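You operate a simulated robot arm through the tools that you are given. There is no shell and no other tool. Be economical: measure what you need, move in short steps, check, and stop when the job is done.

The job below is to be done with a simulated robot arm. You get a single attempt, and the scene is never put back.

## Task
Stand the second short post in the half pallet and bolt the head batten across both posts.
Fine: post down in the free pocket, batten on both tops, then red and green wing bolts tight. Set down upright: timber head batten with two shoes.

The check looks at the end state, three seconds after you hand in, the way a careful person would. Anything else that was tipped, shoved, dropped, spilled or broken makes it a failure.

## Robot
A 6-joint arm with a two-finger gripper on a trunk, on a base that drives. Base frame: it is fixed to the floor where the robot stands at the start and does not move with it; the origin is under the middle of the robot, x ahead of it, y to its left, z up; the surface under the hand at the start is at about z = 800. Units: mm, rad, N and s.
It reaches about 1298 mm from its shoulder. Its first joint turns from -2.601 to 2.601 rad. Places, roughly: green wing bolt [400, -800, 900]; red wing bolt [400, -1100, 900]; second pocket of the half pallet [600, 700, 700]; timber head batten with two shoes (34x6x6 cm) [400, -900, 800]. Payload 1.57 kg.
The tool frame sits at the grasp point between the pads (the TCP): z along the fingers, y along the line on which they close. The tips reach 21 mm beyond it. The gripper opens to 70 mm. The gripper's body begins 50 mm behind the TCP.
Orientation is told as [roll, pitch, yaw] about the base's x, y, z axes, in that order, counted from this pose: with the fingers straight down and closing along the base's y, the tool's x points along the base's -x, its y along +y and its z along -z.

## Interface
- The arm moves only by the tool nudge_tool. Its argument "steps" is text: rows parted by semicolons, each of 7 numbers parted by spaces: the closure in counts, from 0 (fully open) to 255 (shut), then the shift along the tool's x, y, z in m, then the turn, a rotation vector about the tool's x, y, z in rad. In form: gripper tx ty tz rx ry rz; .... A call has 1 to 20 rows; each row shifts and turns the commanded pose from where the row before left it, along the tool's axes as they then stand. Each row takes 0.2 s and may step no farther than 50 mm and 0.15 rad from the row before; otherwise, or with a gripper value out of range, the whole call is refused. Where a pose cannot be reached the arm comes as near as it can. A force on the tool above 40 N (or 10 N above the force at the start of the call, whichever is more), or a blocked arm, ends the call early, and 0.2 s more pass. The fingers move at their own pace and stop on an object; they squeeze with about 30 N. The grip force told is the motor's: it shows also when the fingers shut on nothing. Time passes only in rows, and 0.2 s behind the last, so rows that do not move let the fingers close. It gives the time, the measured TCP pose, the force on the tool (base axes), the opening and the grip force at its end, in the units of the frame above (readings bear some noise), with the torque about the TCP (base axes, N m) and any sound that the robot's microphone picked up.
- Cameras (640 x 400 px; columns grow to the right, rows downward): "scene" is now at [27.3, 151.1, 1870.7]; the picture's right is [-0.27, -0.96, 0.00], its down [-0.79, 0.22, -0.57] and it looks along [0.55, -0.16, -0.82] (base axes); focal length 261 px, centre (320, 200). "wrist" rides on the gripper at [79, 4, -81] in the tool frame; the picture's right is [-0.05, 1.00, 0.00], its down [-0.67, -0.04, -0.74] and it looks along [-0.74, -0.04, 0.67] (tool axes); focal length 256 px, centre (320, 200). There is no depth. A picture from a camera that has moved, and an enlarged one, comes with that camera's place and axes in the base frame and with its lens.
- capture(camera): a new picture of that camera. No time passes.
- lift_body(by): slides the trunk up (or, below 0, down) by that many mm; the arm and the scene camera ride with it, the base frame stays. It gives what a move gives, with no picture.
- drive_base(legs): drives the robot by 1 to 6 legs, each [ahead, turn to the left] in mm and rad, along the robot's own axes; the way and the turn of a leg run together, so that a leg with both is an arc; at most 1500 mm and 3.142 rad a leg. The arm and the cameras ride along, it lands a little off, and it stops where it bumps. It gives what a move gives.
- turn_head(pan, tilt): turns the head with the scene camera to pan (to the left, within 2.705 rad either way) and tilt (down, from -0.506 to 1.204), counted from straight ahead of the robot. It gives what a move gives.
- close_up(camera, box): a new picture of the part [left, top, right, bottom] of that camera's present view, enlarged. No time passes.
- close_job(): hands the job in; it is judged then, once.

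Go step by step. Nothing tells you exact positions but the pictures and the camera data: compare them with the known pose of the tool, close in by small moves and look again before you grip or let go. The budget is 120 turns and 98 pictures, counting those below and the enlarged ones. Unless the task says otherwise, let go and move clear before handing in, and close with one line.

The tools are called after "Call:" as name(argument=value, ...) on one line, values as JSON. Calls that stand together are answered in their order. nudge_tool: Moves the arm, as the interface text tells. Its arguments: {"type":"object","properties":{"steps":{"type":"string"}},"required":["steps"]} The other tools are called the same way: lift_body (by) slides the trunk up or down; drive_base (legs) drives the base; turn_head (pan, tilt) turns the head that bears the scene camera; capture (camera) takes a picture; close_up (camera, box) takes an enlarged picture of a part of a camera's view; close_job () hands the job in.

At the start:

```text
clock: 0.0
position: [700.2, -339.6, 1217.3]
orientation: [0.0, 0.001, 0.01]
force: [0.7, -0.1, -1.0]
torque: [0.0, 0.0, 0.02]
finger_gap: 69.7
grasp_force: 0.0
trunk travel left (down, up): [-900.0, 70.0]
robot x, y, heading: [-2.5, 5.5, -0.003]
head pan, tilt: [-0.276, 0.963]
```

scene: 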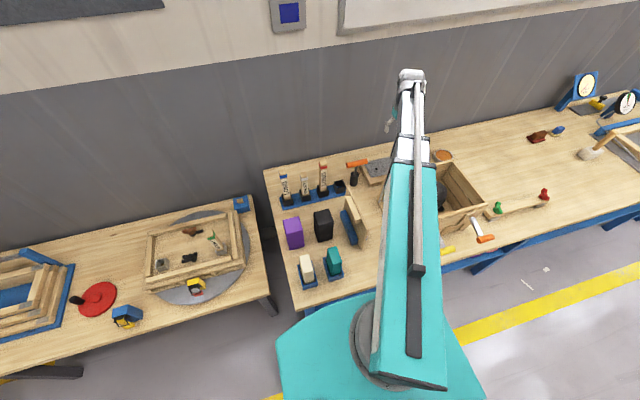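
wrist: 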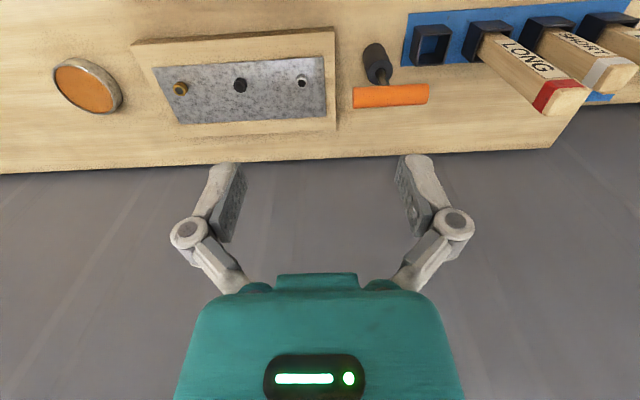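

I see a bench with posts in a blue rack, a batten with red and green wing bolts to the right, and a half pallet on a turntable at the left. First I look closer.

Call:
close_up(camera="scene", box=[130, 180, 290, 310])

Call:
close_up(camera="scene", box=[260, 140, 380, 220])

Call:
close_up(camera="scene", box=[430, 140, 590, 250])

```text
3.08 times, centred on (210, 245) of scene
camera zoom: at [27.3, 151.1, 1870.7], right [-0.27, -0.96, 0.0], down [-0.79, 0.22, -0.57], along [0.55, -0.16, -0.82], focal length 803 px, centre (658, 62)
```

zoom: 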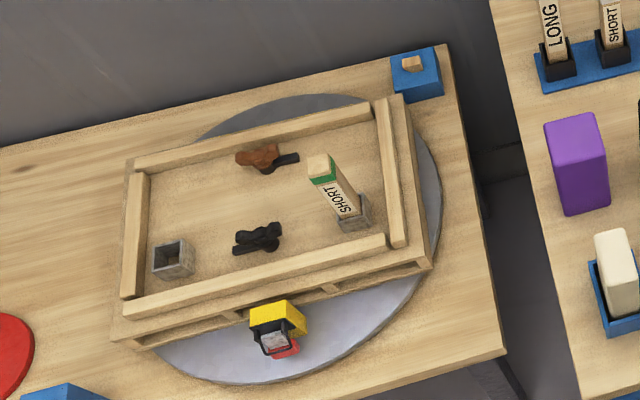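

```text
5.00 times, centred on (320, 180) of scene
camera zoom: at [27.3, 151.1, 1870.7], right [-0.27, -0.96, 0.0], down [-0.79, 0.22, -0.57], along [0.55, -0.16, -0.82], focal length 1304 px, centre (320, 300)
```

zoom: 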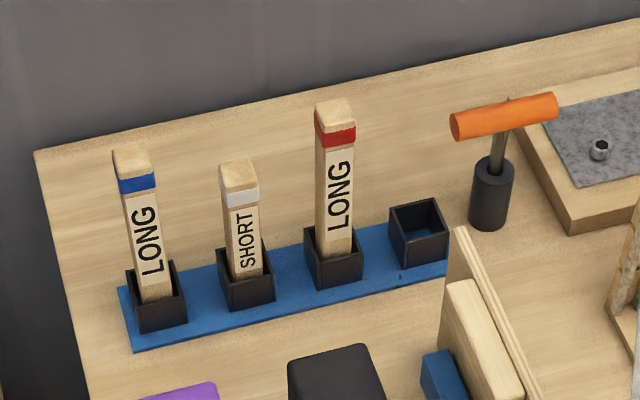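

```text
3.64 times, centred on (510, 195) of scene
camera zoom: at [27.3, 151.1, 1870.7], right [-0.27, -0.96, 0.0], down [-0.79, 0.22, -0.57], along [0.55, -0.16, -0.82], focal length 949 px, centre (-371, 218)
```

zoom: 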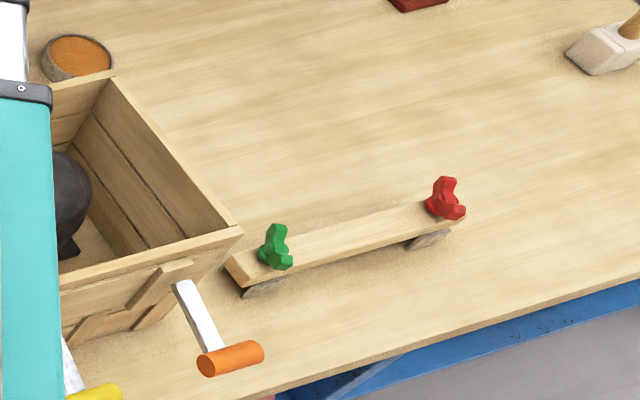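

The short post (white band) stands in the rack at about (759, -3) with its top near z 994. The free pocket is near (653, 725). I move above the post first and look.

Call:
nudge_tool(steps="0 -0.008 0.048 0 0 0 0;0 -0.008 0.048 0 0 0 0;0 -0.008 0.048 0 0 0 0;0 -0.008 0.048 0 0 0 0;0 -0.008 0.048 0 0 0 0;0 -0.008 0.048 0 0 0 0;0 -0.008 0.048 0 0 0 0;0 0 0 0.04 0 0 0;0 0 0 0.04 0 0 0;0 0 0 0 0 0 0")

Call:
capture(camera="wrist")

Call:
capture(camera="scene")

```text
clock: 2.2
position: [753.3, -1.5, 1219.5]
orientation: [0.0, 0.0, 0.01]
force: [-0.2, -0.4, -0.5]
torque: [0.0, -0.03, -0.02]
finger_gap: 70.1
grasp_force: 0.0
out of reach, approached as far as the arm can: row 8, 9
trunk travel left (down, up): [-900.0, 70.0]
robot x, y, heading: [-0.3, 2.5, -0.005]
head pan, tilt: [-0.276, 0.963]
```

```text
92 pictures are left
camera wrist: at [673.4, 1.2, 1299.2], right [0.04, 1.0, 0.0], down [0.67, -0.03, 0.74], along [0.74, -0.03, -0.67], focal length 256 px, centre (320, 200)
```

wrist: 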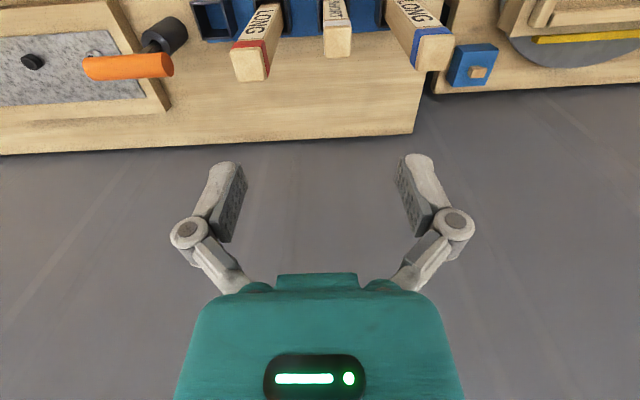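

```text
91 pictures are left
camera scene: at [27.3, 151.3, 1870.7], right [-0.27, -0.96, 0.0], down [-0.79, 0.22, -0.57], along [0.55, -0.16, -0.82], focal length 261 px, centre (320, 200)
```

scene: 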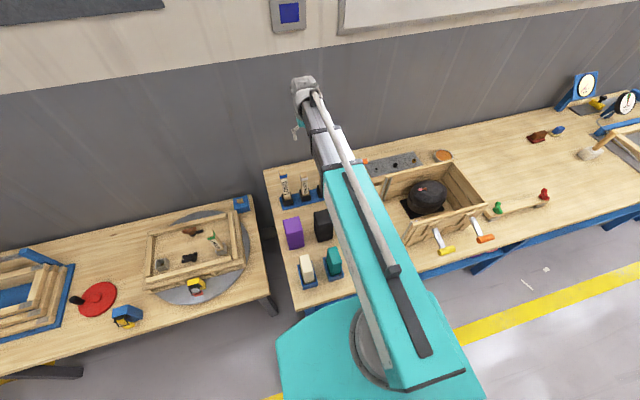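

The post's top is about 18 mm left of the hand and 12 mm beyond it. The arm refuses to go lower at this stretch, so I lower the trunk and correct sideways.

Call:
lift_body(by=-100)

Call:
nudge_tool(steps="100 0 0.018 0 0 0 0;100 -0.008 0 0 0 0 0;100 0 0 0 0 0 0")

Call:
capture(camera="wrist")

```text
clock: 3.5
position: [752.5, -1.3, 1118.1]
orientation: [-0.001, 0.0, 0.011]
force: [0.3, -0.1, -0.7]
torque: [0.01, -0.02, -0.02]
finger_gap: 70.4
grasp_force: 0.2
trunk travel left (down, up): [-800.0, 170.0]
robot x, y, heading: [3.3, 0.8, -0.004]
head pan, tilt: [-0.276, 0.963]
```

```text
clock: 4.3
position: [761.9, 16.7, 1119.1]
orientation: [0.002, 0.001, 0.011]
force: [-0.2, 0.1, -0.2]
torque: [0.01, 0.01, -0.02]
finger_gap: 42.6
grasp_force: 0.0
trunk travel left (down, up): [-800.0, 170.0]
robot x, y, heading: [2.8, 1.5, -0.003]
head pan, tilt: [-0.276, 0.963]
```

```text
90 pictures are left
camera wrist: at [681.1, 18.9, 1199.3], right [0.04, 1.0, 0.0], down [0.67, -0.03, 0.74], along [0.74, -0.03, -0.67], focal length 256 px, centre (320, 200)
```

wrist: 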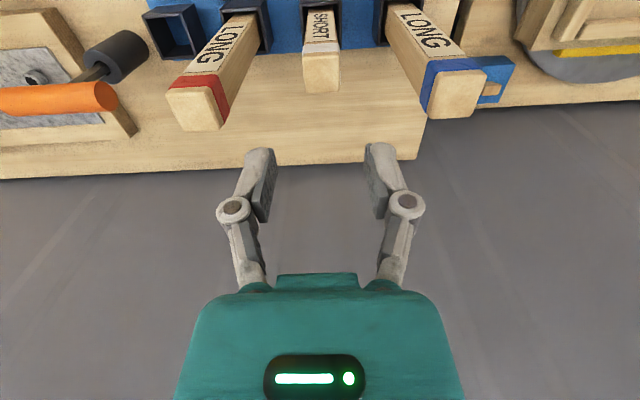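

The post is centred between the fingers now, about 5 mm farther out. I open a little, shift, and lower.

Call:
nudge_tool(steps="60 -0.005 0.001 0 0 0 -0.011;60 0 0 0 0 0 0;60 0 0 0 0 0 0")

Call:
lift_body(by=-90)

Call:
capture(camera="wrist")

```text
clock: 5.1
position: [766.7, 17.7, 1119.1]
orientation: [0.001, 0.0, 0.021]
force: [-0.5, -0.6, 0.0]
torque: [-0.01, -0.05, -0.03]
finger_gap: 53.3
grasp_force: 0.0
trunk travel left (down, up): [-800.0, 170.0]
robot x, y, heading: [1.7, 2.3, -0.004]
head pan, tilt: [-0.276, 0.963]
```

```text
clock: 6.4
position: [765.9, 17.6, 1028.0]
orientation: [-0.001, 0.001, 0.02]
force: [1.0, -0.3, 0.6]
torque: [0.03, -0.02, -0.02]
finger_gap: 53.6
grasp_force: 0.0
trunk travel left (down, up): [-710.0, 260.0]
robot x, y, heading: [-0.1, 3.4, -0.002]
head pan, tilt: [-0.276, 0.963]
```

```text
89 pictures are left
camera wrist: at [686.0, 19.3, 1109.3], right [0.03, 1.0, 0.0], down [0.67, -0.02, 0.74], along [0.74, -0.02, -0.67], focal length 256 px, centre (320, 200)
```

wrist: 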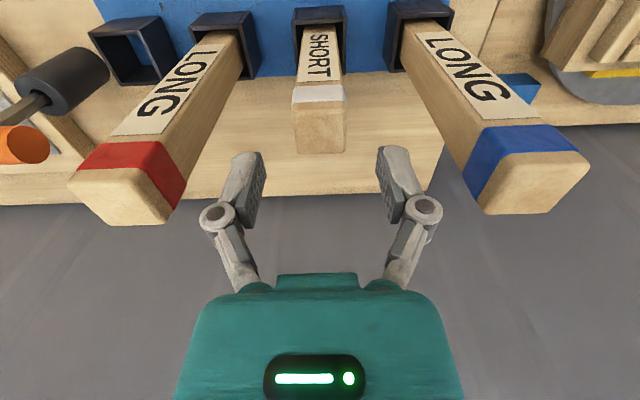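

I check the post top closely before descending.

Call:
close_up(camera="wrist", box=[220, 60, 420, 185])

```text
3.20 times, centred on (320, 122) of wrist
camera zoom: at [686.0, 19.3, 1109.3], right [0.03, 1.0, 0.0], down [0.67, -0.02, 0.74], along [0.74, -0.02, -0.67], focal length 819 px, centre (320, 448)
```

zoom: 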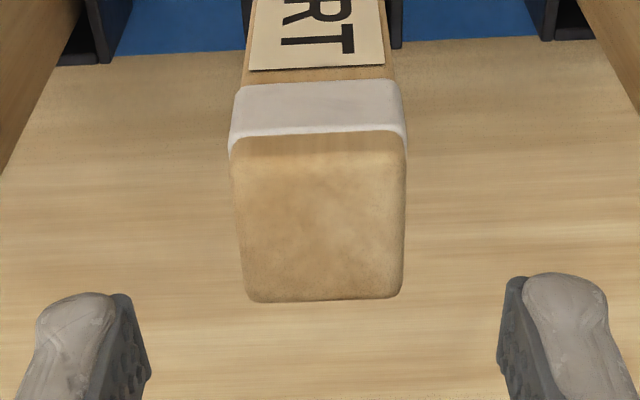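

Top is near z 980, x 767, post about 30 mm wide, well centred. Lower about 75 mm and grip.

Call:
lift_body(by=-75)

Call:
close_up(camera="wrist", box=[160, 50, 480, 250])

```text
clock: 7.5
position: [765.2, 16.9, 953.4]
orientation: [-0.001, -0.001, 0.022]
force: [0.4, -0.1, 0.5]
torque: [0.0, 0.0, -0.01]
finger_gap: 53.5
grasp_force: 0.1
trunk travel left (down, up): [-635.0, 335.0]
robot x, y, heading: [1.6, 4.0, -0.008]
head pan, tilt: [-0.276, 0.963]
```

```text
2.00 times, centred on (320, 150) of wrist
camera zoom: at [686.0, 19.3, 1034.3], right [0.03, 1.0, 0.0], down [0.67, -0.02, 0.74], along [0.74, -0.02, -0.67], focal length 512 px, centre (320, 300)
```

zoom: 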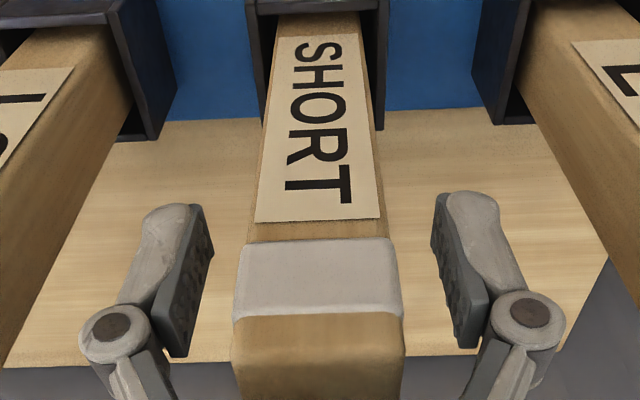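

The fingers straddle the post about 25 mm below its top. Gripping.

Call:
nudge_tool(steps="255 0 0 0 0 0 0;255 0 0 0 0 0 0;255 0 0 0 0 0 0;255 0 0 0 0 0 0;255 0 0 0 0 0 0")

Call:
lift_body(by=30)

Call:
capture(camera="wrist")

```text
clock: 8.7
position: [766.0, 17.0, 954.5]
orientation: [0.0, 0.001, 0.02]
force: [0.6, -0.7, 2.6]
torque: [0.01, -0.06, 0.01]
finger_gap: 29.3
grasp_force: 30.2
trunk travel left (down, up): [-635.0, 335.0]
robot x, y, heading: [-1.3, 2.4, -0.001]
head pan, tilt: [-0.276, 0.963]
```

```text
clock: 9.4
position: [765.8, 17.0, 981.5]
orientation: [0.0, 0.001, 0.021]
force: [-0.2, 0.6, -1.3]
torque: [-0.01, 0.02, 0.04]
finger_gap: 29.5
grasp_force: 30.2
trunk travel left (down, up): [-665.0, 305.0]
robot x, y, heading: [0.8, 5.7, 0.0]
head pan, tilt: [-0.276, 0.963]
```

```text
86 pictures are left
camera wrist: at [686.3, 19.3, 1064.1], right [0.03, 1.0, 0.0], down [0.67, -0.02, 0.74], along [0.74, -0.02, -0.67], focal length 256 px, centre (320, 200)
```

wrist: 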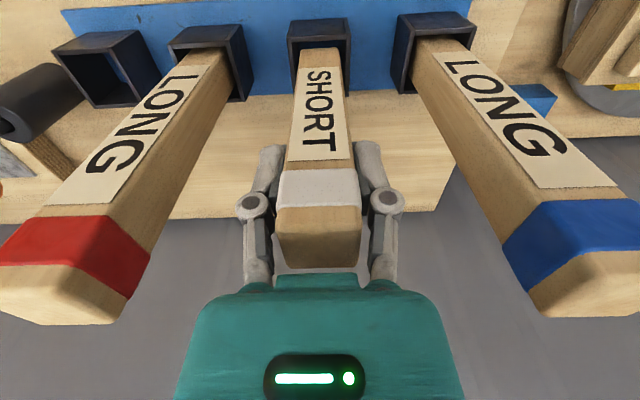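

The post is coming out cleanly. Lifting high above the neighbours, then carrying toward the pallet.

Call:
lift_body(by=300)

Call:
nudge_tool(steps="255 0.008 0.046 0 0 0 0;255 0.008 0.046 0 0 0 0;255 0.008 0.046 0 0 0 0;255 0.008 0.046 0 0 0 0;255 0.008 0.046 0 0 0 0;255 0.008 0.046 0 0 0 0;255 0.008 0.046 0 0 0 0;255 0.008 0.046 0 0 0 0;255 0.008 0.046 0 0 0 0;255 0.008 0.046 0 0 0 0;255 0.008 0.046 0 0 0 0;255 0.008 0.046 0 0 0 0;255 0.008 0.046 0 0 0 0;255 0.008 0.046 0 0 0 0;255 0.008 0.046 0 0 0 0;255 0 0 0 0 0 0.02;255 0 0 0 0 0 0")

Call:
capture(camera="wrist")

Call:
capture(camera="scene")

```text
clock: 12.4
position: [766.4, 17.8, 1282.8]
orientation: [0.001, 0.0, 0.021]
force: [-0.3, 0.7, -0.4]
torque: [0.0, 0.03, 0.02]
finger_gap: 29.4
grasp_force: 30.2
trunk travel left (down, up): [-965.0, 5.0]
robot x, y, heading: [-0.8, 2.8, 0.002]
head pan, tilt: [-0.276, 0.963]
```

```text
clock: 16.1
position: [631.8, 705.8, 1281.7]
orientation: [0.001, -0.001, -0.002]
force: [0.2, 0.1, -1.4]
torque: [0.0, -0.01, 0.03]
finger_gap: 29.3
grasp_force: 30.8
trunk travel left (down, up): [-965.0, 5.0]
robot x, y, heading: [-1.1, 0.7, -0.005]
head pan, tilt: [-0.276, 0.963]
```

```text
85 pictures are left
camera wrist: at [551.6, 709.1, 1364.0], right [0.05, 1.0, 0.0], down [0.67, -0.03, 0.74], along [0.74, -0.04, -0.67], focal length 256 px, centre (320, 200)
```

wrist: 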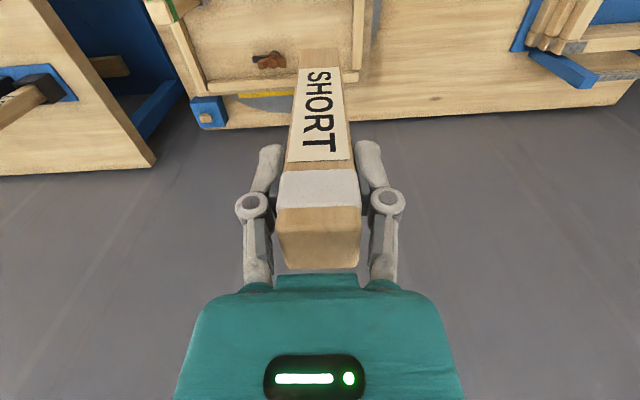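

```text
84 pictures are left
camera scene: at [27.5, 151.7, 1935.6], right [-0.27, -0.96, 0.0], down [-0.79, 0.22, -0.57], along [0.55, -0.16, -0.82], focal length 261 px, centre (320, 200)
```

scene: 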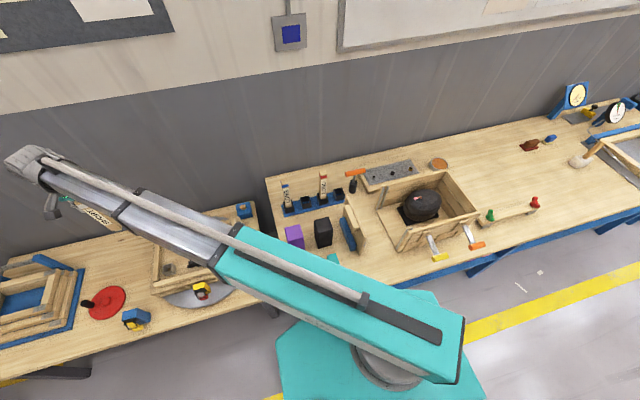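

I carry the post back toward the robot and lower to view the free pocket beside the hanging post.

Call:
nudge_tool(steps="255 0.04 0 0 0 0 0;255 0.04 0 0 0 0 0;255 0 -0.04 0 0 0 0;255 0 0 0 0 0 0")

Call:
lift_body(by=-180)

Call:
capture(camera="wrist")

Call:
turn_head(pan=0.6, tilt=0.85)

Call:
capture(camera="scene")

```text
clock: 17.1
position: [552.5, 666.9, 1282.6]
orientation: [0.0, 0.001, 0.001]
force: [0.8, -0.1, -1.7]
torque: [0.01, -0.02, -0.05]
finger_gap: 29.2
grasp_force: 30.4
trunk travel left (down, up): [-965.0, 5.0]
robot x, y, heading: [-4.3, 3.2, -0.003]
head pan, tilt: [-0.276, 0.963]
```

```text
clock: 19.1
position: [552.9, 665.0, 1103.7]
orientation: [-0.001, 0.0, 0.003]
force: [-0.8, -0.2, -0.6]
torque: [0.04, 0.01, -0.03]
finger_gap: 29.5
grasp_force: 29.8
trunk travel left (down, up): [-785.0, 185.0]
robot x, y, heading: [-1.4, 5.4, -0.002]
head pan, tilt: [-0.276, 0.963]
```

```text
83 pictures are left
camera wrist: at [472.0, 668.1, 1184.3], right [0.05, 1.0, 0.0], down [0.67, -0.03, 0.74], along [0.74, -0.04, -0.67], focal length 256 px, centre (320, 200)
```

wrist: 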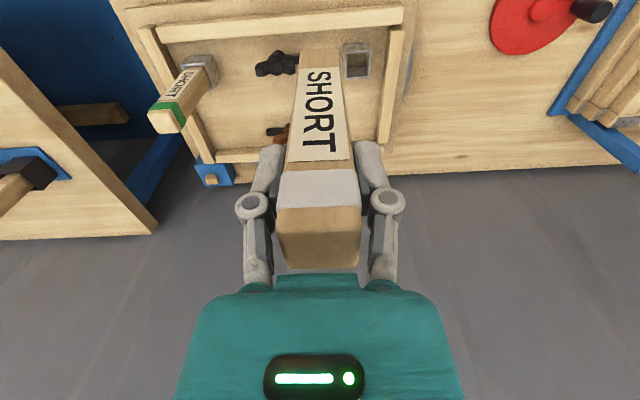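

```text
clock: 20.2
position: [551.8, 664.3, 1102.4]
orientation: [-0.001, -0.001, 0.002]
force: [-0.3, -0.6, -1.3]
torque: [0.0, -0.02, 0.01]
finger_gap: 29.4
grasp_force: 29.7
trunk travel left (down, up): [-785.0, 185.0]
robot x, y, heading: [0.4, 0.6, -0.005]
head pan, tilt: [0.6, 0.85]
```

```text
82 pictures are left
camera scene: at [22.8, 215.0, 1764.2], right [0.56, -0.83, 0.0], down [-0.62, -0.42, -0.66], along [0.55, 0.37, -0.75], focal length 261 px, centre (320, 200)
```

scene: 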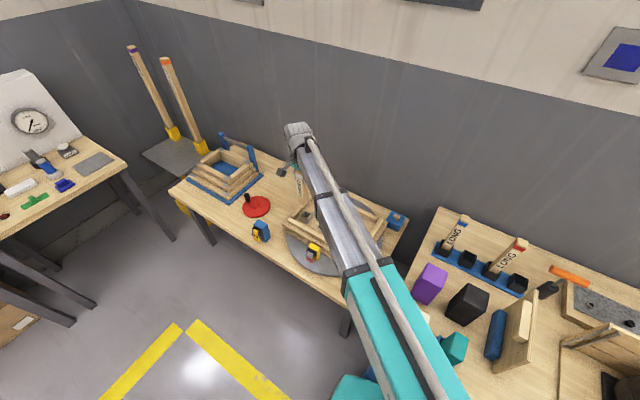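

Both pockets are visible now. I zoom for precision.

Call:
close_up(camera="wrist", box=[130, 0, 450, 200])

Call:
close_up(camera="wrist", box=[320, 20, 400, 100])

```text
2.00 times, centred on (290, 100) of wrist
camera zoom: at [472.0, 668.2, 1184.2], right [0.05, 1.0, 0.0], down [0.67, -0.03, 0.74], along [0.74, -0.04, -0.67], focal length 512 px, centre (380, 400)
```

zoom: 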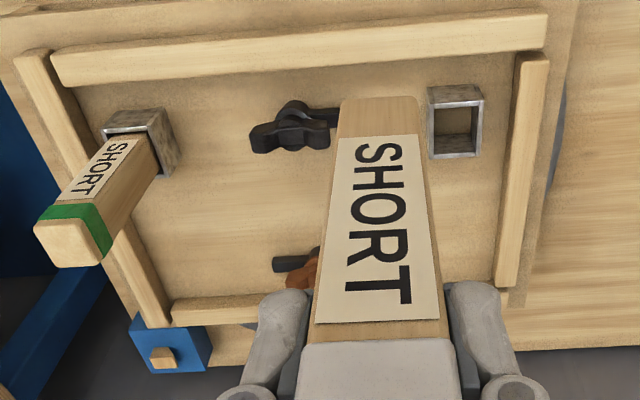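

```text
5.00 times, centred on (360, 60) of wrist
camera zoom: at [472.0, 668.2, 1184.2], right [0.05, 1.0, 0.0], down [0.67, -0.03, 0.74], along [0.74, -0.04, -0.67], focal length 1280 px, centre (120, 900)
```

zoom: 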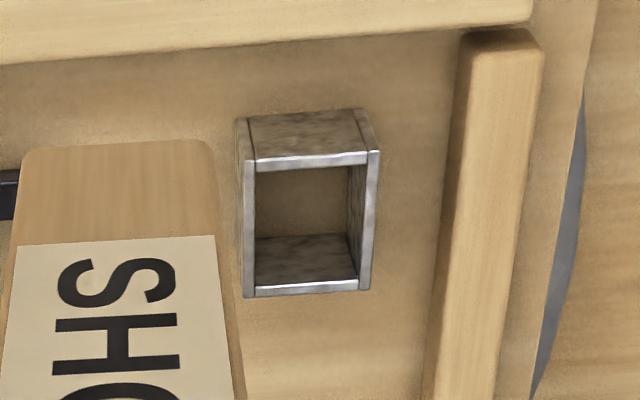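

The pallet is turned about +0.05 rad; pocket estimate (638, 720). I lower 100 mm, match yaw, and look again.

Call:
nudge_tool(steps="255 0 0 0 0 0 -0.05;255 0 0 0 0 0 0")

Call:
lift_body(by=-100)

Call:
capture(camera="wrist")

Call:
close_up(camera="wrist", box=[300, 40, 460, 140])

```text
clock: 20.8
position: [552.0, 664.5, 1101.7]
orientation: [0.001, -0.002, 0.051]
force: [0.3, 0.5, -1.1]
torque: [0.0, 0.0, 0.02]
finger_gap: 29.3
grasp_force: 30.1
trunk travel left (down, up): [-785.0, 185.0]
robot x, y, heading: [2.6, 2.1, -0.004]
head pan, tilt: [0.6, 0.85]
```

```text
clock: 22.2
position: [552.2, 665.3, 1003.5]
orientation: [0.0, 0.0, 0.05]
force: [-0.6, 0.2, -1.1]
torque: [0.01, -0.01, 0.01]
finger_gap: 29.3
grasp_force: 30.2
trunk travel left (down, up): [-685.0, 285.0]
robot x, y, heading: [-0.6, 0.4, -0.002]
head pan, tilt: [0.6, 0.85]
```

```text
79 pictures are left
camera wrist: at [471.7, 664.1, 1084.3], right [0.0, 1.0, 0.0], down [0.67, 0.0, 0.74], along [0.74, 0.0, -0.67], focal length 256 px, centre (320, 200)
```

wrist: 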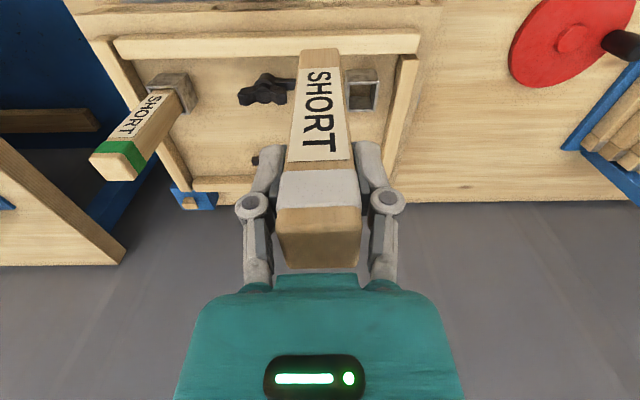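

```text
4.00 times, centred on (380, 90) of wrist
camera zoom: at [471.7, 664.1, 1084.3], right [0.0, 1.0, 0.0], down [0.67, 0.0, 0.74], along [0.74, 0.0, -0.67], focal length 1024 px, centre (80, 640)
```

zoom: 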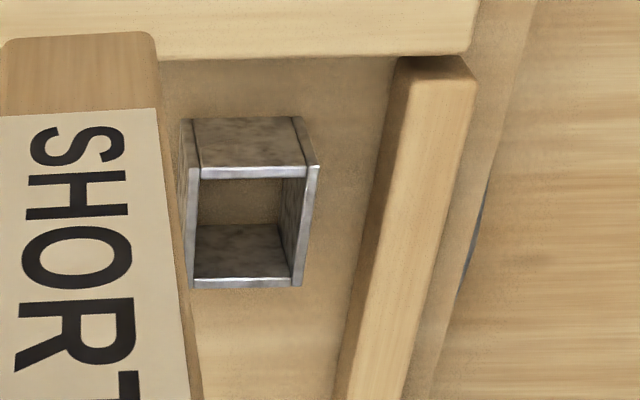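

Triangulation puts the pocket rim at about (629, 718, 764). I move the post above it, keeping its foot about 20 mm over the rim, and check.

Call:
nudge_tool(steps="255 -0.026 0.016 0 0 0 0;255 -0.026 0.016 0 0 0 0;255 -0.0273 0.0168 0 0 0 0;255 0 0 0 0 0 0;255 0 0 0 0 0 0")

Call:
lift_body(by=-95)

Call:
capture(camera="wrist")

Call:
close_up(camera="wrist", box=[220, 0, 420, 125])

Call:
close_up(camera="scene", box=[260, 160, 420, 260])

```text
clock: 23.4
position: [628.6, 717.8, 1002.8]
orientation: [0.0, -0.001, 0.05]
force: [0.0, 0.3, -0.9]
torque: [0.0, 0.0, -0.03]
finger_gap: 29.3
grasp_force: 29.2
trunk travel left (down, up): [-685.0, 285.0]
robot x, y, heading: [-0.9, -1.9, 0.002]
head pan, tilt: [0.6, 0.85]
```

```text
clock: 24.6
position: [628.7, 717.8, 907.8]
orientation: [0.001, 0.001, 0.049]
force: [-0.1, 0.1, -0.9]
torque: [0.01, -0.01, 0.02]
finger_gap: 29.4
grasp_force: 29.8
trunk travel left (down, up): [-590.0, 380.0]
robot x, y, heading: [2.1, 4.0, -0.002]
head pan, tilt: [0.6, 0.85]
```

```text
77 pictures are left
camera wrist: at [548.2, 716.9, 989.2], right [0.0, 1.0, 0.0], down [0.67, 0.0, 0.74], along [0.74, 0.0, -0.67], focal length 256 px, centre (320, 200)
```

wrist: 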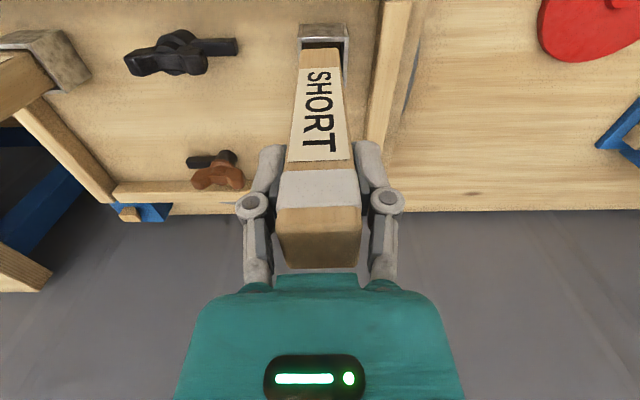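

```text
3.20 times, centred on (320, 62) of wrist
camera zoom: at [548.2, 716.9, 989.2], right [0.0, 1.0, 0.0], down [0.67, 0.0, 0.74], along [0.74, 0.0, -0.67], focal length 819 px, centre (320, 640)
```

zoom: 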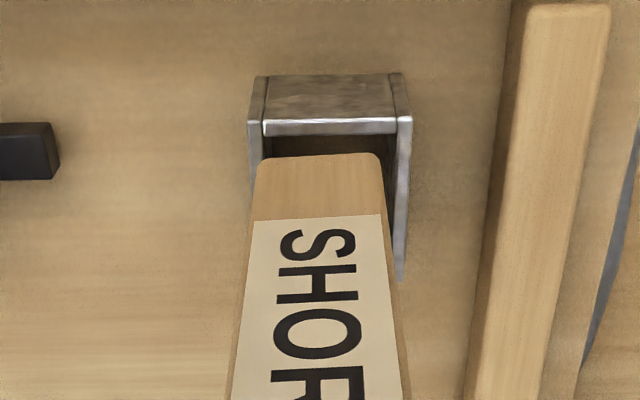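

```text
4.00 times, centred on (340, 210) of scene
camera zoom: at [22.7, 214.9, 1569.3], right [0.56, -0.83, 0.0], down [-0.62, -0.42, -0.66], along [0.54, 0.37, -0.75], focal length 1044 px, centre (240, 160)
```

zoom: 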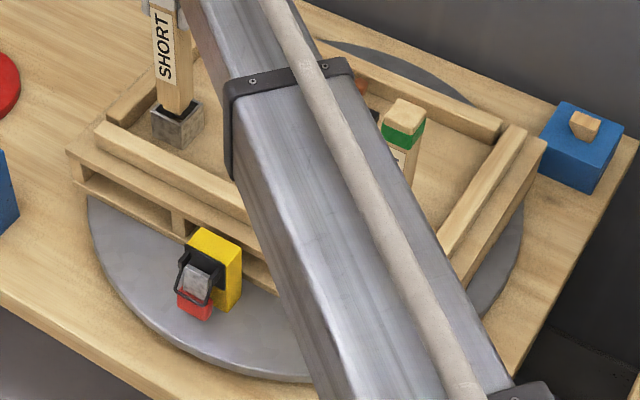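

The post must shift about 3 mm out and 2 mm left. Then I come down to just above the rim.

Call:
nudge_tool(steps="255 -0.003 0.0023 0 0 0 0;255 0 0 0.007 0 0 0;255 0 0 0.007 0 0 0;255 0 0 0 0 0 0")

Call:
close_up(camera="wrist", box=[240, 0, 400, 100])

Call:
close_up(camera="scene", box=[270, 150, 350, 210])

```text
clock: 25.6
position: [631.1, 719.9, 907.8]
orientation: [-0.001, -0.001, 0.051]
force: [-0.3, 0.1, -1.8]
torque: [0.01, 0.0, -0.01]
finger_gap: 29.5
grasp_force: 30.5
out of reach, approached as far as the arm can: row 2, 3
trunk travel left (down, up): [-590.0, 380.0]
robot x, y, heading: [3.6, 0.2, -0.005]
head pan, tilt: [0.6, 0.85]
```

```text
4.00 times, centred on (320, 50) of wrist
camera zoom: at [551.1, 719.3, 989.1], right [0.0, 1.0, 0.0], down [0.67, 0.0, 0.74], along [0.74, 0.0, -0.67], focal length 1024 px, centre (320, 800)
```

zoom: 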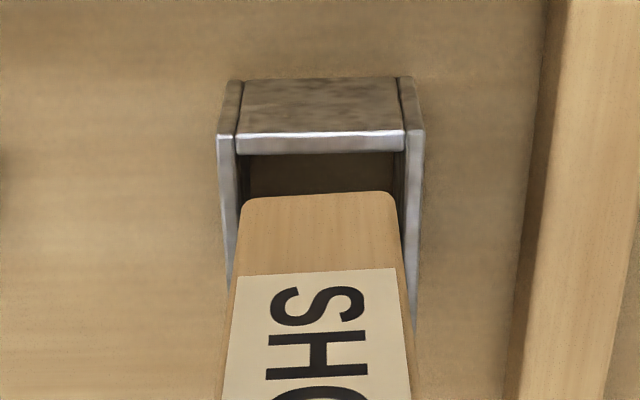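

```text
6.67 times, centred on (310, 180) of scene
camera zoom: at [22.8, 215.0, 1569.2], right [0.56, -0.83, 0.0], down [-0.62, -0.42, -0.66], along [0.54, 0.37, -0.75], focal length 1739 px, centre (387, 333)
```

zoom: 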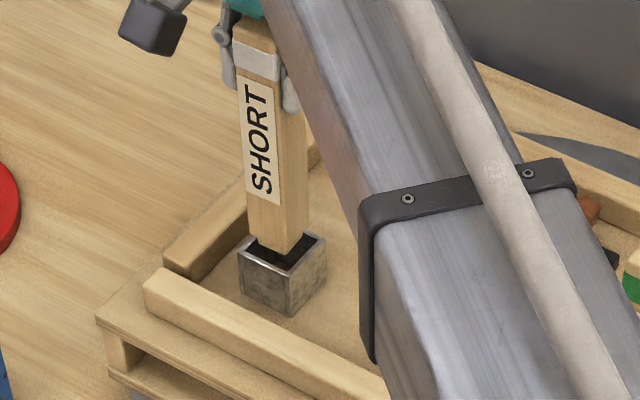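

Nearly centred; one more millimetre outward. The arm won't go lower at its joint limit, so I use small trunk steps.

Call:
nudge_tool(steps="255 -0.001 0.0006 0 0 0 0;255 0 0 0 0 0 0")

Call:
lift_body(by=-16)

Call:
close_up(camera="wrist", box=[240, 0, 400, 100])

Call:
close_up(camera="scene", box=[290, 160, 350, 200])

```text
clock: 26.2
position: [633.4, 719.8, 909.2]
orientation: [-0.001, 0.0, 0.05]
force: [1.0, -0.7, -1.1]
torque: [0.0, 0.02, 0.0]
finger_gap: 29.3
grasp_force: 29.6
trunk travel left (down, up): [-590.0, 380.0]
robot x, y, heading: [0.1, 0.9, 0.001]
head pan, tilt: [0.6, 0.85]
```

```text
clock: 26.9
position: [632.0, 719.1, 892.3]
orientation: [0.0, 0.0, 0.051]
force: [0.0, 0.3, -0.6]
torque: [0.03, -0.03, 0.02]
finger_gap: 29.3
grasp_force: 29.9
trunk travel left (down, up): [-574.0, 396.0]
robot x, y, heading: [-2.4, 4.0, -0.001]
head pan, tilt: [0.6, 0.85]
```

```text
4.00 times, centred on (320, 50) of wrist
camera zoom: at [552.1, 719.8, 973.1], right [0.0, 1.0, 0.0], down [0.67, 0.0, 0.74], along [0.74, 0.0, -0.67], focal length 1024 px, centre (320, 800)
```

zoom: 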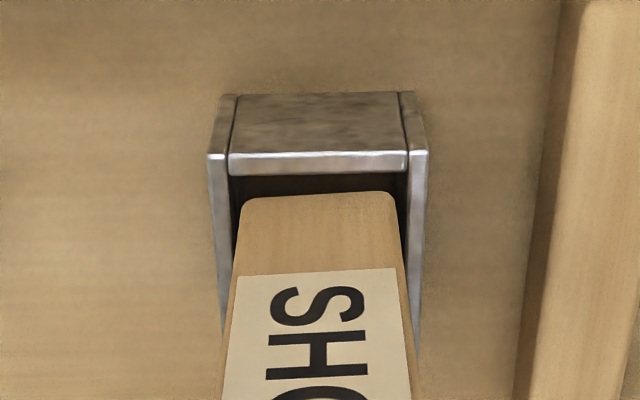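

```text
10.00 times, centred on (320, 180) of scene
camera zoom: at [22.7, 214.9, 1553.2], right [0.56, -0.83, 0.0], down [-0.62, -0.42, -0.66], along [0.54, 0.37, -0.75], focal length 2609 px, centre (320, 400)
```

zoom: 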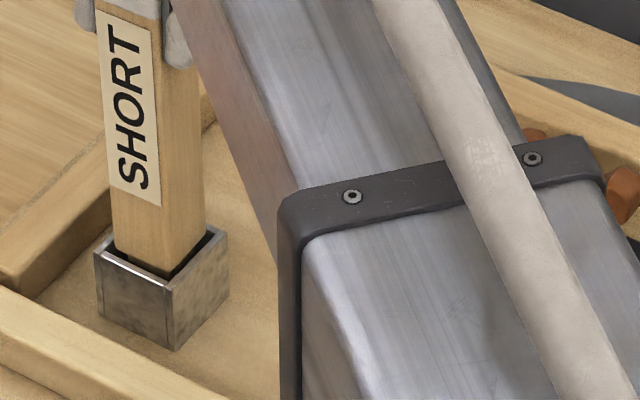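

I zoom in more to see whether the foot is over or in the pocket.

Call:
close_up(camera="scene", box=[294, 178, 318, 196])

Call:
close_up(camera="wrist", box=[280, 15, 360, 65])

```text
16.00 times, centred on (306, 187) of scene
camera zoom: at [22.7, 214.9, 1553.2], right [0.56, -0.83, 0.0], down [-0.62, -0.42, -0.66], along [0.54, 0.37, -0.75], focal length 4174 px, centre (544, 408)
```

zoom: 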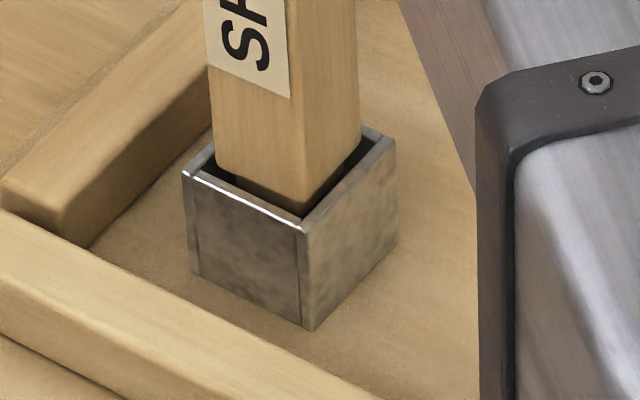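

```text
8.00 times, centred on (320, 40) of wrist
camera zoom: at [552.1, 719.8, 973.1], right [0.0, 1.0, 0.0], down [0.67, 0.0, 0.74], along [0.74, 0.0, -0.67], focal length 2048 px, centre (320, 1480)
```

zoom: 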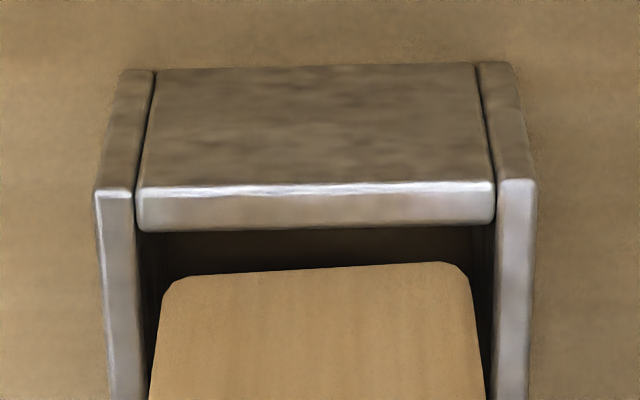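

The foot looks level with the rim and nearly centred. I descend in small steps and watch the force.

Call:
lift_body(by=-5)

Call:
close_up(camera="scene", box=[294, 178, 318, 196])

Call:
close_up(camera="wrist", box=[280, 15, 360, 65])

```text
clock: 27.4
position: [633.0, 721.0, 886.8]
orientation: [0.0, -0.001, 0.05]
force: [0.2, -0.7, -0.9]
torque: [0.01, 0.01, -0.01]
finger_gap: 29.1
grasp_force: 29.9
trunk travel left (down, up): [-569.0, 401.0]
robot x, y, heading: [1.0, 2.5, 0.002]
head pan, tilt: [0.6, 0.85]
```

```text
16.00 times, centred on (306, 187) of scene
camera zoom: at [22.7, 215.0, 1548.2], right [0.56, -0.83, 0.0], down [-0.62, -0.42, -0.66], along [0.54, 0.37, -0.75], focal length 4174 px, centre (544, 408)
```

zoom: 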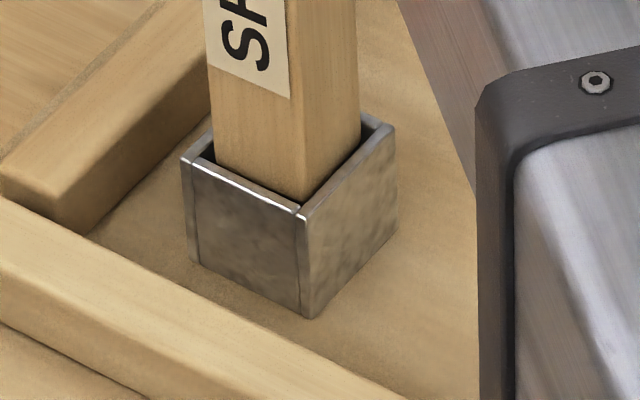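

```text
8.00 times, centred on (320, 40) of wrist
camera zoom: at [552.1, 719.8, 968.2], right [0.0, 1.0, 0.0], down [0.67, 0.0, 0.74], along [0.74, 0.0, -0.67], focal length 2048 px, centre (320, 1480)
```

zoom: 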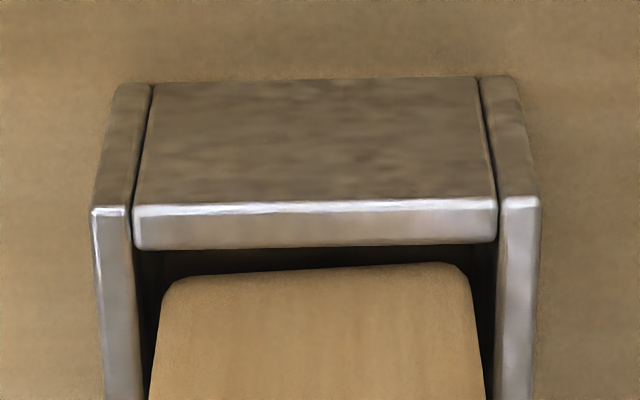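

The foot is going in with clear gaps on all sides. Continue down.

Call:
lift_body(by=-10)

Call:
close_up(camera="scene", box=[294, 178, 318, 196])

```text
clock: 28.0
position: [631.9, 719.5, 877.6]
orientation: [0.0, 0.0, 0.052]
force: [0.8, -0.3, -0.9]
torque: [0.0, 0.01, -0.02]
finger_gap: 29.1
grasp_force: 30.2
trunk travel left (down, up): [-559.0, 411.0]
robot x, y, heading: [0.4, 2.2, -0.002]
head pan, tilt: [0.6, 0.85]
```

```text
16.00 times, centred on (306, 187) of scene
camera zoom: at [22.7, 215.0, 1538.2], right [0.56, -0.83, 0.0], down [-0.62, -0.42, -0.66], along [0.54, 0.37, -0.75], focal length 4174 px, centre (544, 408)
```

zoom: 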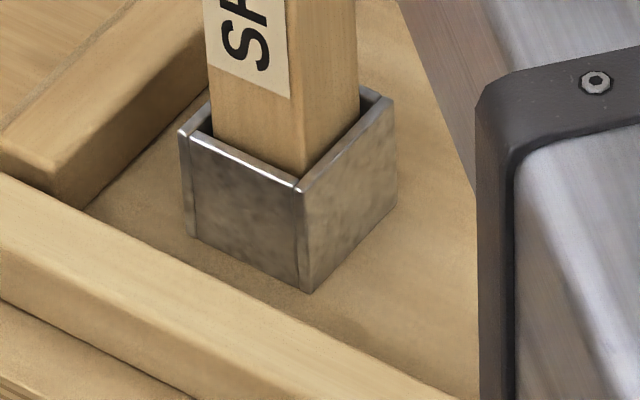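

Call:
lift_body(by=-12)

Call:
lift_body(by=-5)

Call:
lift_body(by=-4)

```text
clock: 28.6
position: [632.0, 721.1, 864.8]
orientation: [0.001, -0.001, 0.05]
force: [-0.6, 0.3, -1.6]
torque: [-0.01, 0.01, 0.0]
finger_gap: 29.3
grasp_force: 30.3
trunk travel left (down, up): [-547.0, 423.0]
robot x, y, heading: [2.3, 2.6, -0.003]
head pan, tilt: [0.6, 0.85]
```

```text
clock: 29.1
position: [630.3, 719.1, 861.8]
orientation: [0.003, 0.0, 0.049]
force: [1.6, 1.9, 27.2]
torque: [0.08, -0.25, 0.02]
finger_gap: 29.5
grasp_force: 30.2
trunk travel left (down, up): [-542.0, 428.0]
robot x, y, heading: [-2.1, 1.3, -0.0]
head pan, tilt: [0.6, 0.85]
```

```text
clock: 29.7
position: [631.1, 718.0, 858.7]
orientation: [0.002, -0.001, 0.051]
force: [0.0, 1.1, 26.5]
torque: [0.01, 0.14, 0.01]
finger_gap: 29.7
grasp_force: 30.3
trunk travel left (down, up): [-538.0, 432.0]
robot x, y, heading: [0.2, 2.8, -0.003]
head pan, tilt: [0.6, 0.85]
```

The post is seated on the pocket floor. I raise 3 mm to unload, look, then release.

Call:
lift_body(by=4)

Call:
nudge_tool(steps="200 0 0 0 0 0 0;150 0 0 0 0 0 0;100 0 0 0 0 0 0;60 0 0 0 0 0 0;60 0 0 0 0 0 0")

Call:
capture(camera="wrist")

Call:
lift_body(by=80)

Call:
capture(camera="wrist")

```text
clock: 30.2
position: [630.8, 720.0, 859.8]
orientation: [-0.001, -0.001, 0.05]
force: [-2.0, -0.2, -1.6]
torque: [-0.02, 0.27, -0.05]
finger_gap: 29.3
grasp_force: 29.9
trunk travel left (down, up): [-542.0, 428.0]
robot x, y, heading: [-1.7, 1.3, 0.003]
head pan, tilt: [0.6, 0.85]
```

```text
clock: 31.4
position: [632.4, 720.4, 860.4]
orientation: [0.0, 0.0, 0.052]
force: [0.0, -0.8, 0.2]
torque: [0.03, 0.02, 0.0]
finger_gap: 53.2
grasp_force: 0.0
trunk travel left (down, up): [-542.0, 428.0]
robot x, y, heading: [0.1, 1.4, -0.003]
head pan, tilt: [0.6, 0.85]
```

```text
65 pictures are left
camera wrist: at [552.1, 719.8, 941.2], right [0.0, 1.0, 0.0], down [0.67, 0.0, 0.74], along [0.74, 0.0, -0.67], focal length 256 px, centre (320, 200)
```

wrist: 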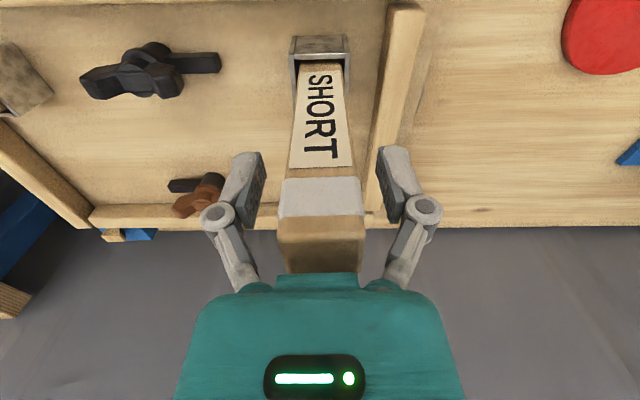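

```text
clock: 32.6
position: [631.4, 722.2, 939.7]
orientation: [0.002, 0.0, 0.051]
force: [0.0, -0.6, -0.2]
torque: [-0.02, 0.0, 0.0]
finger_gap: 53.8
grasp_force: 0.0
trunk travel left (down, up): [-622.0, 348.0]
robot x, y, heading: [-1.0, 4.3, -0.006]
head pan, tilt: [0.6, 0.85]
```

```text
64 pictures are left
camera wrist: at [552.1, 719.9, 1021.1], right [0.0, 1.0, 0.0], down [0.67, 0.0, 0.74], along [0.74, 0.0, -0.67], focal length 256 px, centre (320, 200)
```

wrist: 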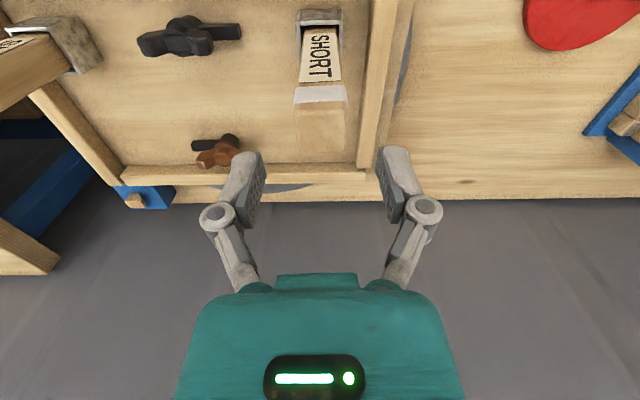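

The post stands in the free pocket. Next, I view both posts together for the batten's target pose.

Call:
lift_body(by=220)

Call:
nudge_tool(steps="60 0.04 -0.04 0 0 0 0.05;60 0.03 -0.04 0 0 0 0;60 0.03 -0.04 0 0 0 0;60 0 0 0 0 0 0;60 0 0 0 0 0 0")

Call:
capture(camera="wrist")

Call:
capture(camera="scene")

```text
clock: 34.9
position: [632.5, 719.8, 1160.6]
orientation: [0.0, 0.0, 0.05]
force: [0.3, 0.9, -0.9]
torque: [-0.02, 0.02, 0.0]
finger_gap: 53.6
grasp_force: 0.0
trunk travel left (down, up): [-842.0, 128.0]
robot x, y, heading: [1.0, 2.9, -0.005]
head pan, tilt: [0.6, 0.85]
```

```text
refused: row 1 steps farther than a row can; nothing moved
```

```text
63 pictures are left
camera wrist: at [552.2, 719.9, 1241.1], right [0.0, 1.0, 0.0], down [0.67, 0.0, 0.74], along [0.74, 0.0, -0.67], focal length 256 px, centre (320, 200)
```

wrist: 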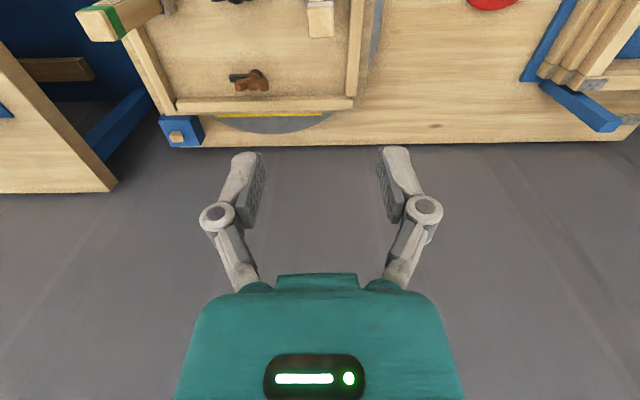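

```text
62 pictures are left
camera scene: at [22.7, 215.1, 1821.2], right [0.56, -0.83, 0.0], down [-0.62, -0.42, -0.66], along [0.54, 0.37, -0.75], focal length 261 px, centre (320, 200)
```

scene: 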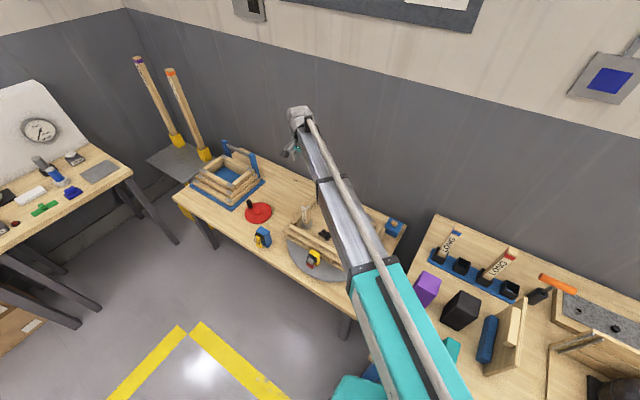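

Call:
nudge_tool(steps="60 0.035 -0.034 0 0 0 0;60 0.035 -0.034 0 0 0 0;60 0.035 -0.034 0 0 0 0;60 0.035 -0.034 0 0 0 0;60 0 0 0 0 0 0;60 0 0 0 0 0 0")

Call:
capture(camera="wrist")

Call:
close_up(camera="wrist", box=[150, 0, 470, 200])

```text
clock: 36.3
position: [498.2, 577.9, 1160.0]
orientation: [0.0, 0.0, 0.05]
force: [-0.3, -0.3, -0.3]
torque: [-0.04, -0.01, -0.02]
finger_gap: 53.5
grasp_force: 0.0
trunk travel left (down, up): [-842.0, 128.0]
robot x, y, heading: [-0.1, 0.9, 0.002]
head pan, tilt: [0.6, 0.85]
```

```text
61 pictures are left
camera wrist: at [418.6, 577.1, 1241.3], right [0.0, 1.0, 0.0], down [0.67, 0.0, 0.74], along [0.74, 0.0, -0.67], focal length 256 px, centre (320, 200)
```

wrist: 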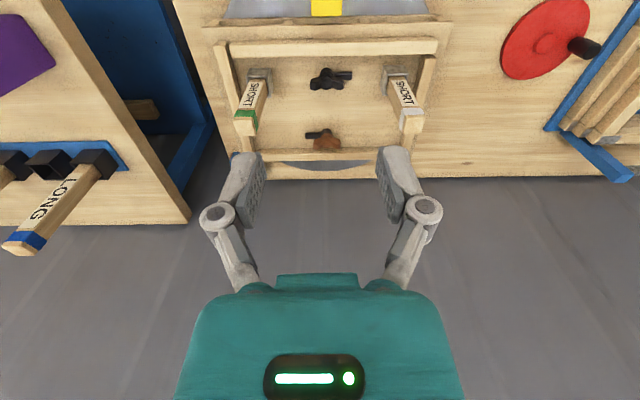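

```text
2.00 times, centred on (310, 100) of wrist
camera zoom: at [418.6, 577.1, 1241.3], right [0.0, 1.0, 0.0], down [0.67, 0.0, 0.74], along [0.74, 0.0, -0.67], focal length 512 px, centre (340, 400)
```

zoom: 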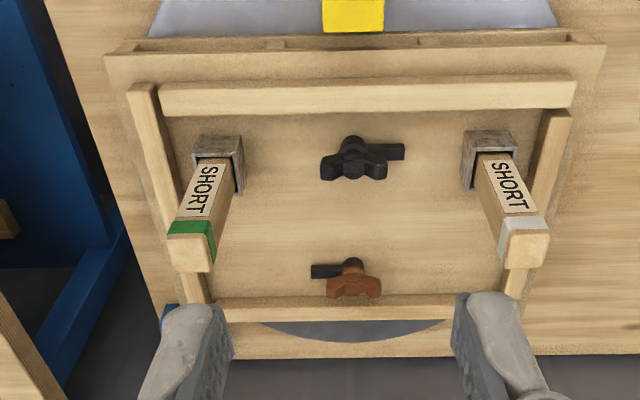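

Post tops are near (635, 462) and (632, 720) at z about 890, so the batten needs to be centred near (634, 591), yaw about 0.015. The batten lies along y near x 430, y -940. I swing the arm over there at height.

Call:
lift_body(by=80)

Call:
nudge_tool(steps="60 -0.0252 -0.0348 0 0 0 0.05;60 -0.0252 -0.0348 0 0 0 0;60 -0.0252 -0.0348 0 0 0 0;60 -0.0252 -0.0348 0 0 0 0;60 -0.0252 -0.0348 0 0 0 0;60 -0.0252 -0.0348 0 0 0 0;60 -0.0252 -0.0348 0 0 0 0;60 -0.0252 -0.0348 0 0 0 0;60 -0.0086 -0.0429 0 0 0 0;60 -0.0086 -0.0429 0 0 0 0;60 -0.0086 -0.0429 0 0 0 0;60 -0.0086 -0.0429 0 0 0 0;60 -0.0086 -0.0429 0 0 0 0;60 -0.0086 -0.0429 0 0 0 0;60 -0.0086 -0.0429 0 0 0 0")

Call:
nudge_tool(steps="60 0.0067 -0.0444 0 0 0 0;60 0.0067 -0.0444 0 0 0 0;60 0.0067 -0.0444 0 0 0 0;60 0.0067 -0.0444 0 0 0 0;60 0.0067 -0.0444 0 0 0 0;60 0.0067 -0.0444 0 0 0 0;60 0.0067 -0.0444 0 0 0 0;60 0.0067 -0.0444 0 0 0 0;60 0.0067 -0.0444 0 0 0 0;60 0.020 -0.041 0 0 0 0;60 0.020 -0.041 0 0 0 0;60 0.020 -0.041 0 0 0 0;60 0.020 -0.041 0 0 0 0;60 0.020 -0.041 0 0 0 0;60 0.020 -0.041 0 0 0 0;60 0.020 -0.041 0 0 0 0;60 0.020 -0.041 0 0 0 0;60 0.020 -0.041 0 0 0 0;60 0.020 -0.041 0 0 0 0;60 0 0 0 0 0 0")

Call:
turn_head(pan=-1.0, tilt=0.85)

Call:
capture(camera="scene")

Call:
capture(camera="wrist")

```text
clock: 37.5
position: [499.5, 578.0, 1239.9]
orientation: [0.001, 0.0, 0.052]
force: [0.2, 0.1, -0.6]
torque: [0.01, -0.03, -0.01]
finger_gap: 53.5
grasp_force: 0.1
trunk travel left (down, up): [-922.0, 48.0]
robot x, y, heading: [-3.7, 1.9, -0.001]
head pan, tilt: [0.6, 0.85]
```

```text
clock: 40.7
position: [763.6, 0.9, 1240.5]
orientation: [0.001, -0.001, 0.002]
force: [-0.2, 0.3, 0.7]
torque: [0.03, 0.01, -0.01]
finger_gap: 53.6
grasp_force: 0.1
trunk travel left (down, up): [-922.0, 48.0]
robot x, y, heading: [4.0, 1.2, -0.008]
head pan, tilt: [0.6, 0.85]
```

```text
clock: 44.9
position: [501.3, -809.8, 1240.4]
orientation: [-0.001, -0.001, 0.001]
force: [0.5, 0.1, -0.3]
torque: [-0.02, 0.03, 0.0]
finger_gap: 53.4
grasp_force: 0.1
trunk travel left (down, up): [-922.0, 48.0]
robot x, y, heading: [-3.7, -0.6, -0.007]
head pan, tilt: [0.6, 0.85]
```

```text
clock: 46.5
position: [503.1, -810.7, 1240.0]
orientation: [-0.001, -0.001, 0.001]
force: [-0.3, -0.4, 0.1]
torque: [0.03, -0.01, -0.03]
finger_gap: 53.5
grasp_force: 0.0
trunk travel left (down, up): [-922.0, 48.0]
robot x, y, heading: [-4.5, 1.7, -0.006]
head pan, tilt: [-1.0, 0.85]
```

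```text
59 pictures are left
camera scene: at [0.3, 104.8, 1901.3], right [-0.84, -0.54, 0.0], down [-0.41, 0.63, -0.66], along [0.36, -0.56, -0.75], focal length 261 px, centre (320, 200)
```

scene: 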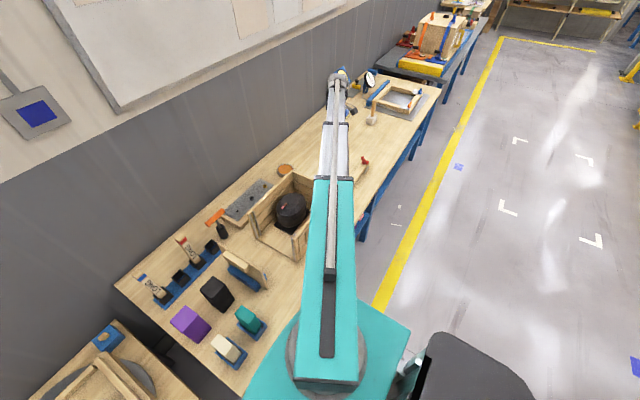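

```text
58 pictures are left
camera wrist: at [422.8, -806.7, 1321.3], right [0.05, 1.0, 0.0], down [0.67, -0.03, 0.74], along [0.74, -0.04, -0.67], focal length 256 px, centre (320, 200)
```

wrist: 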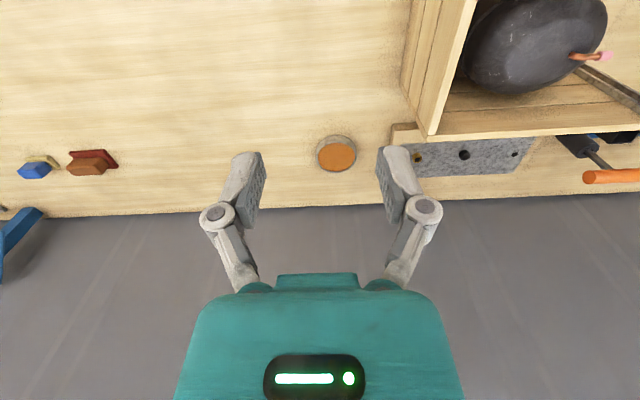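

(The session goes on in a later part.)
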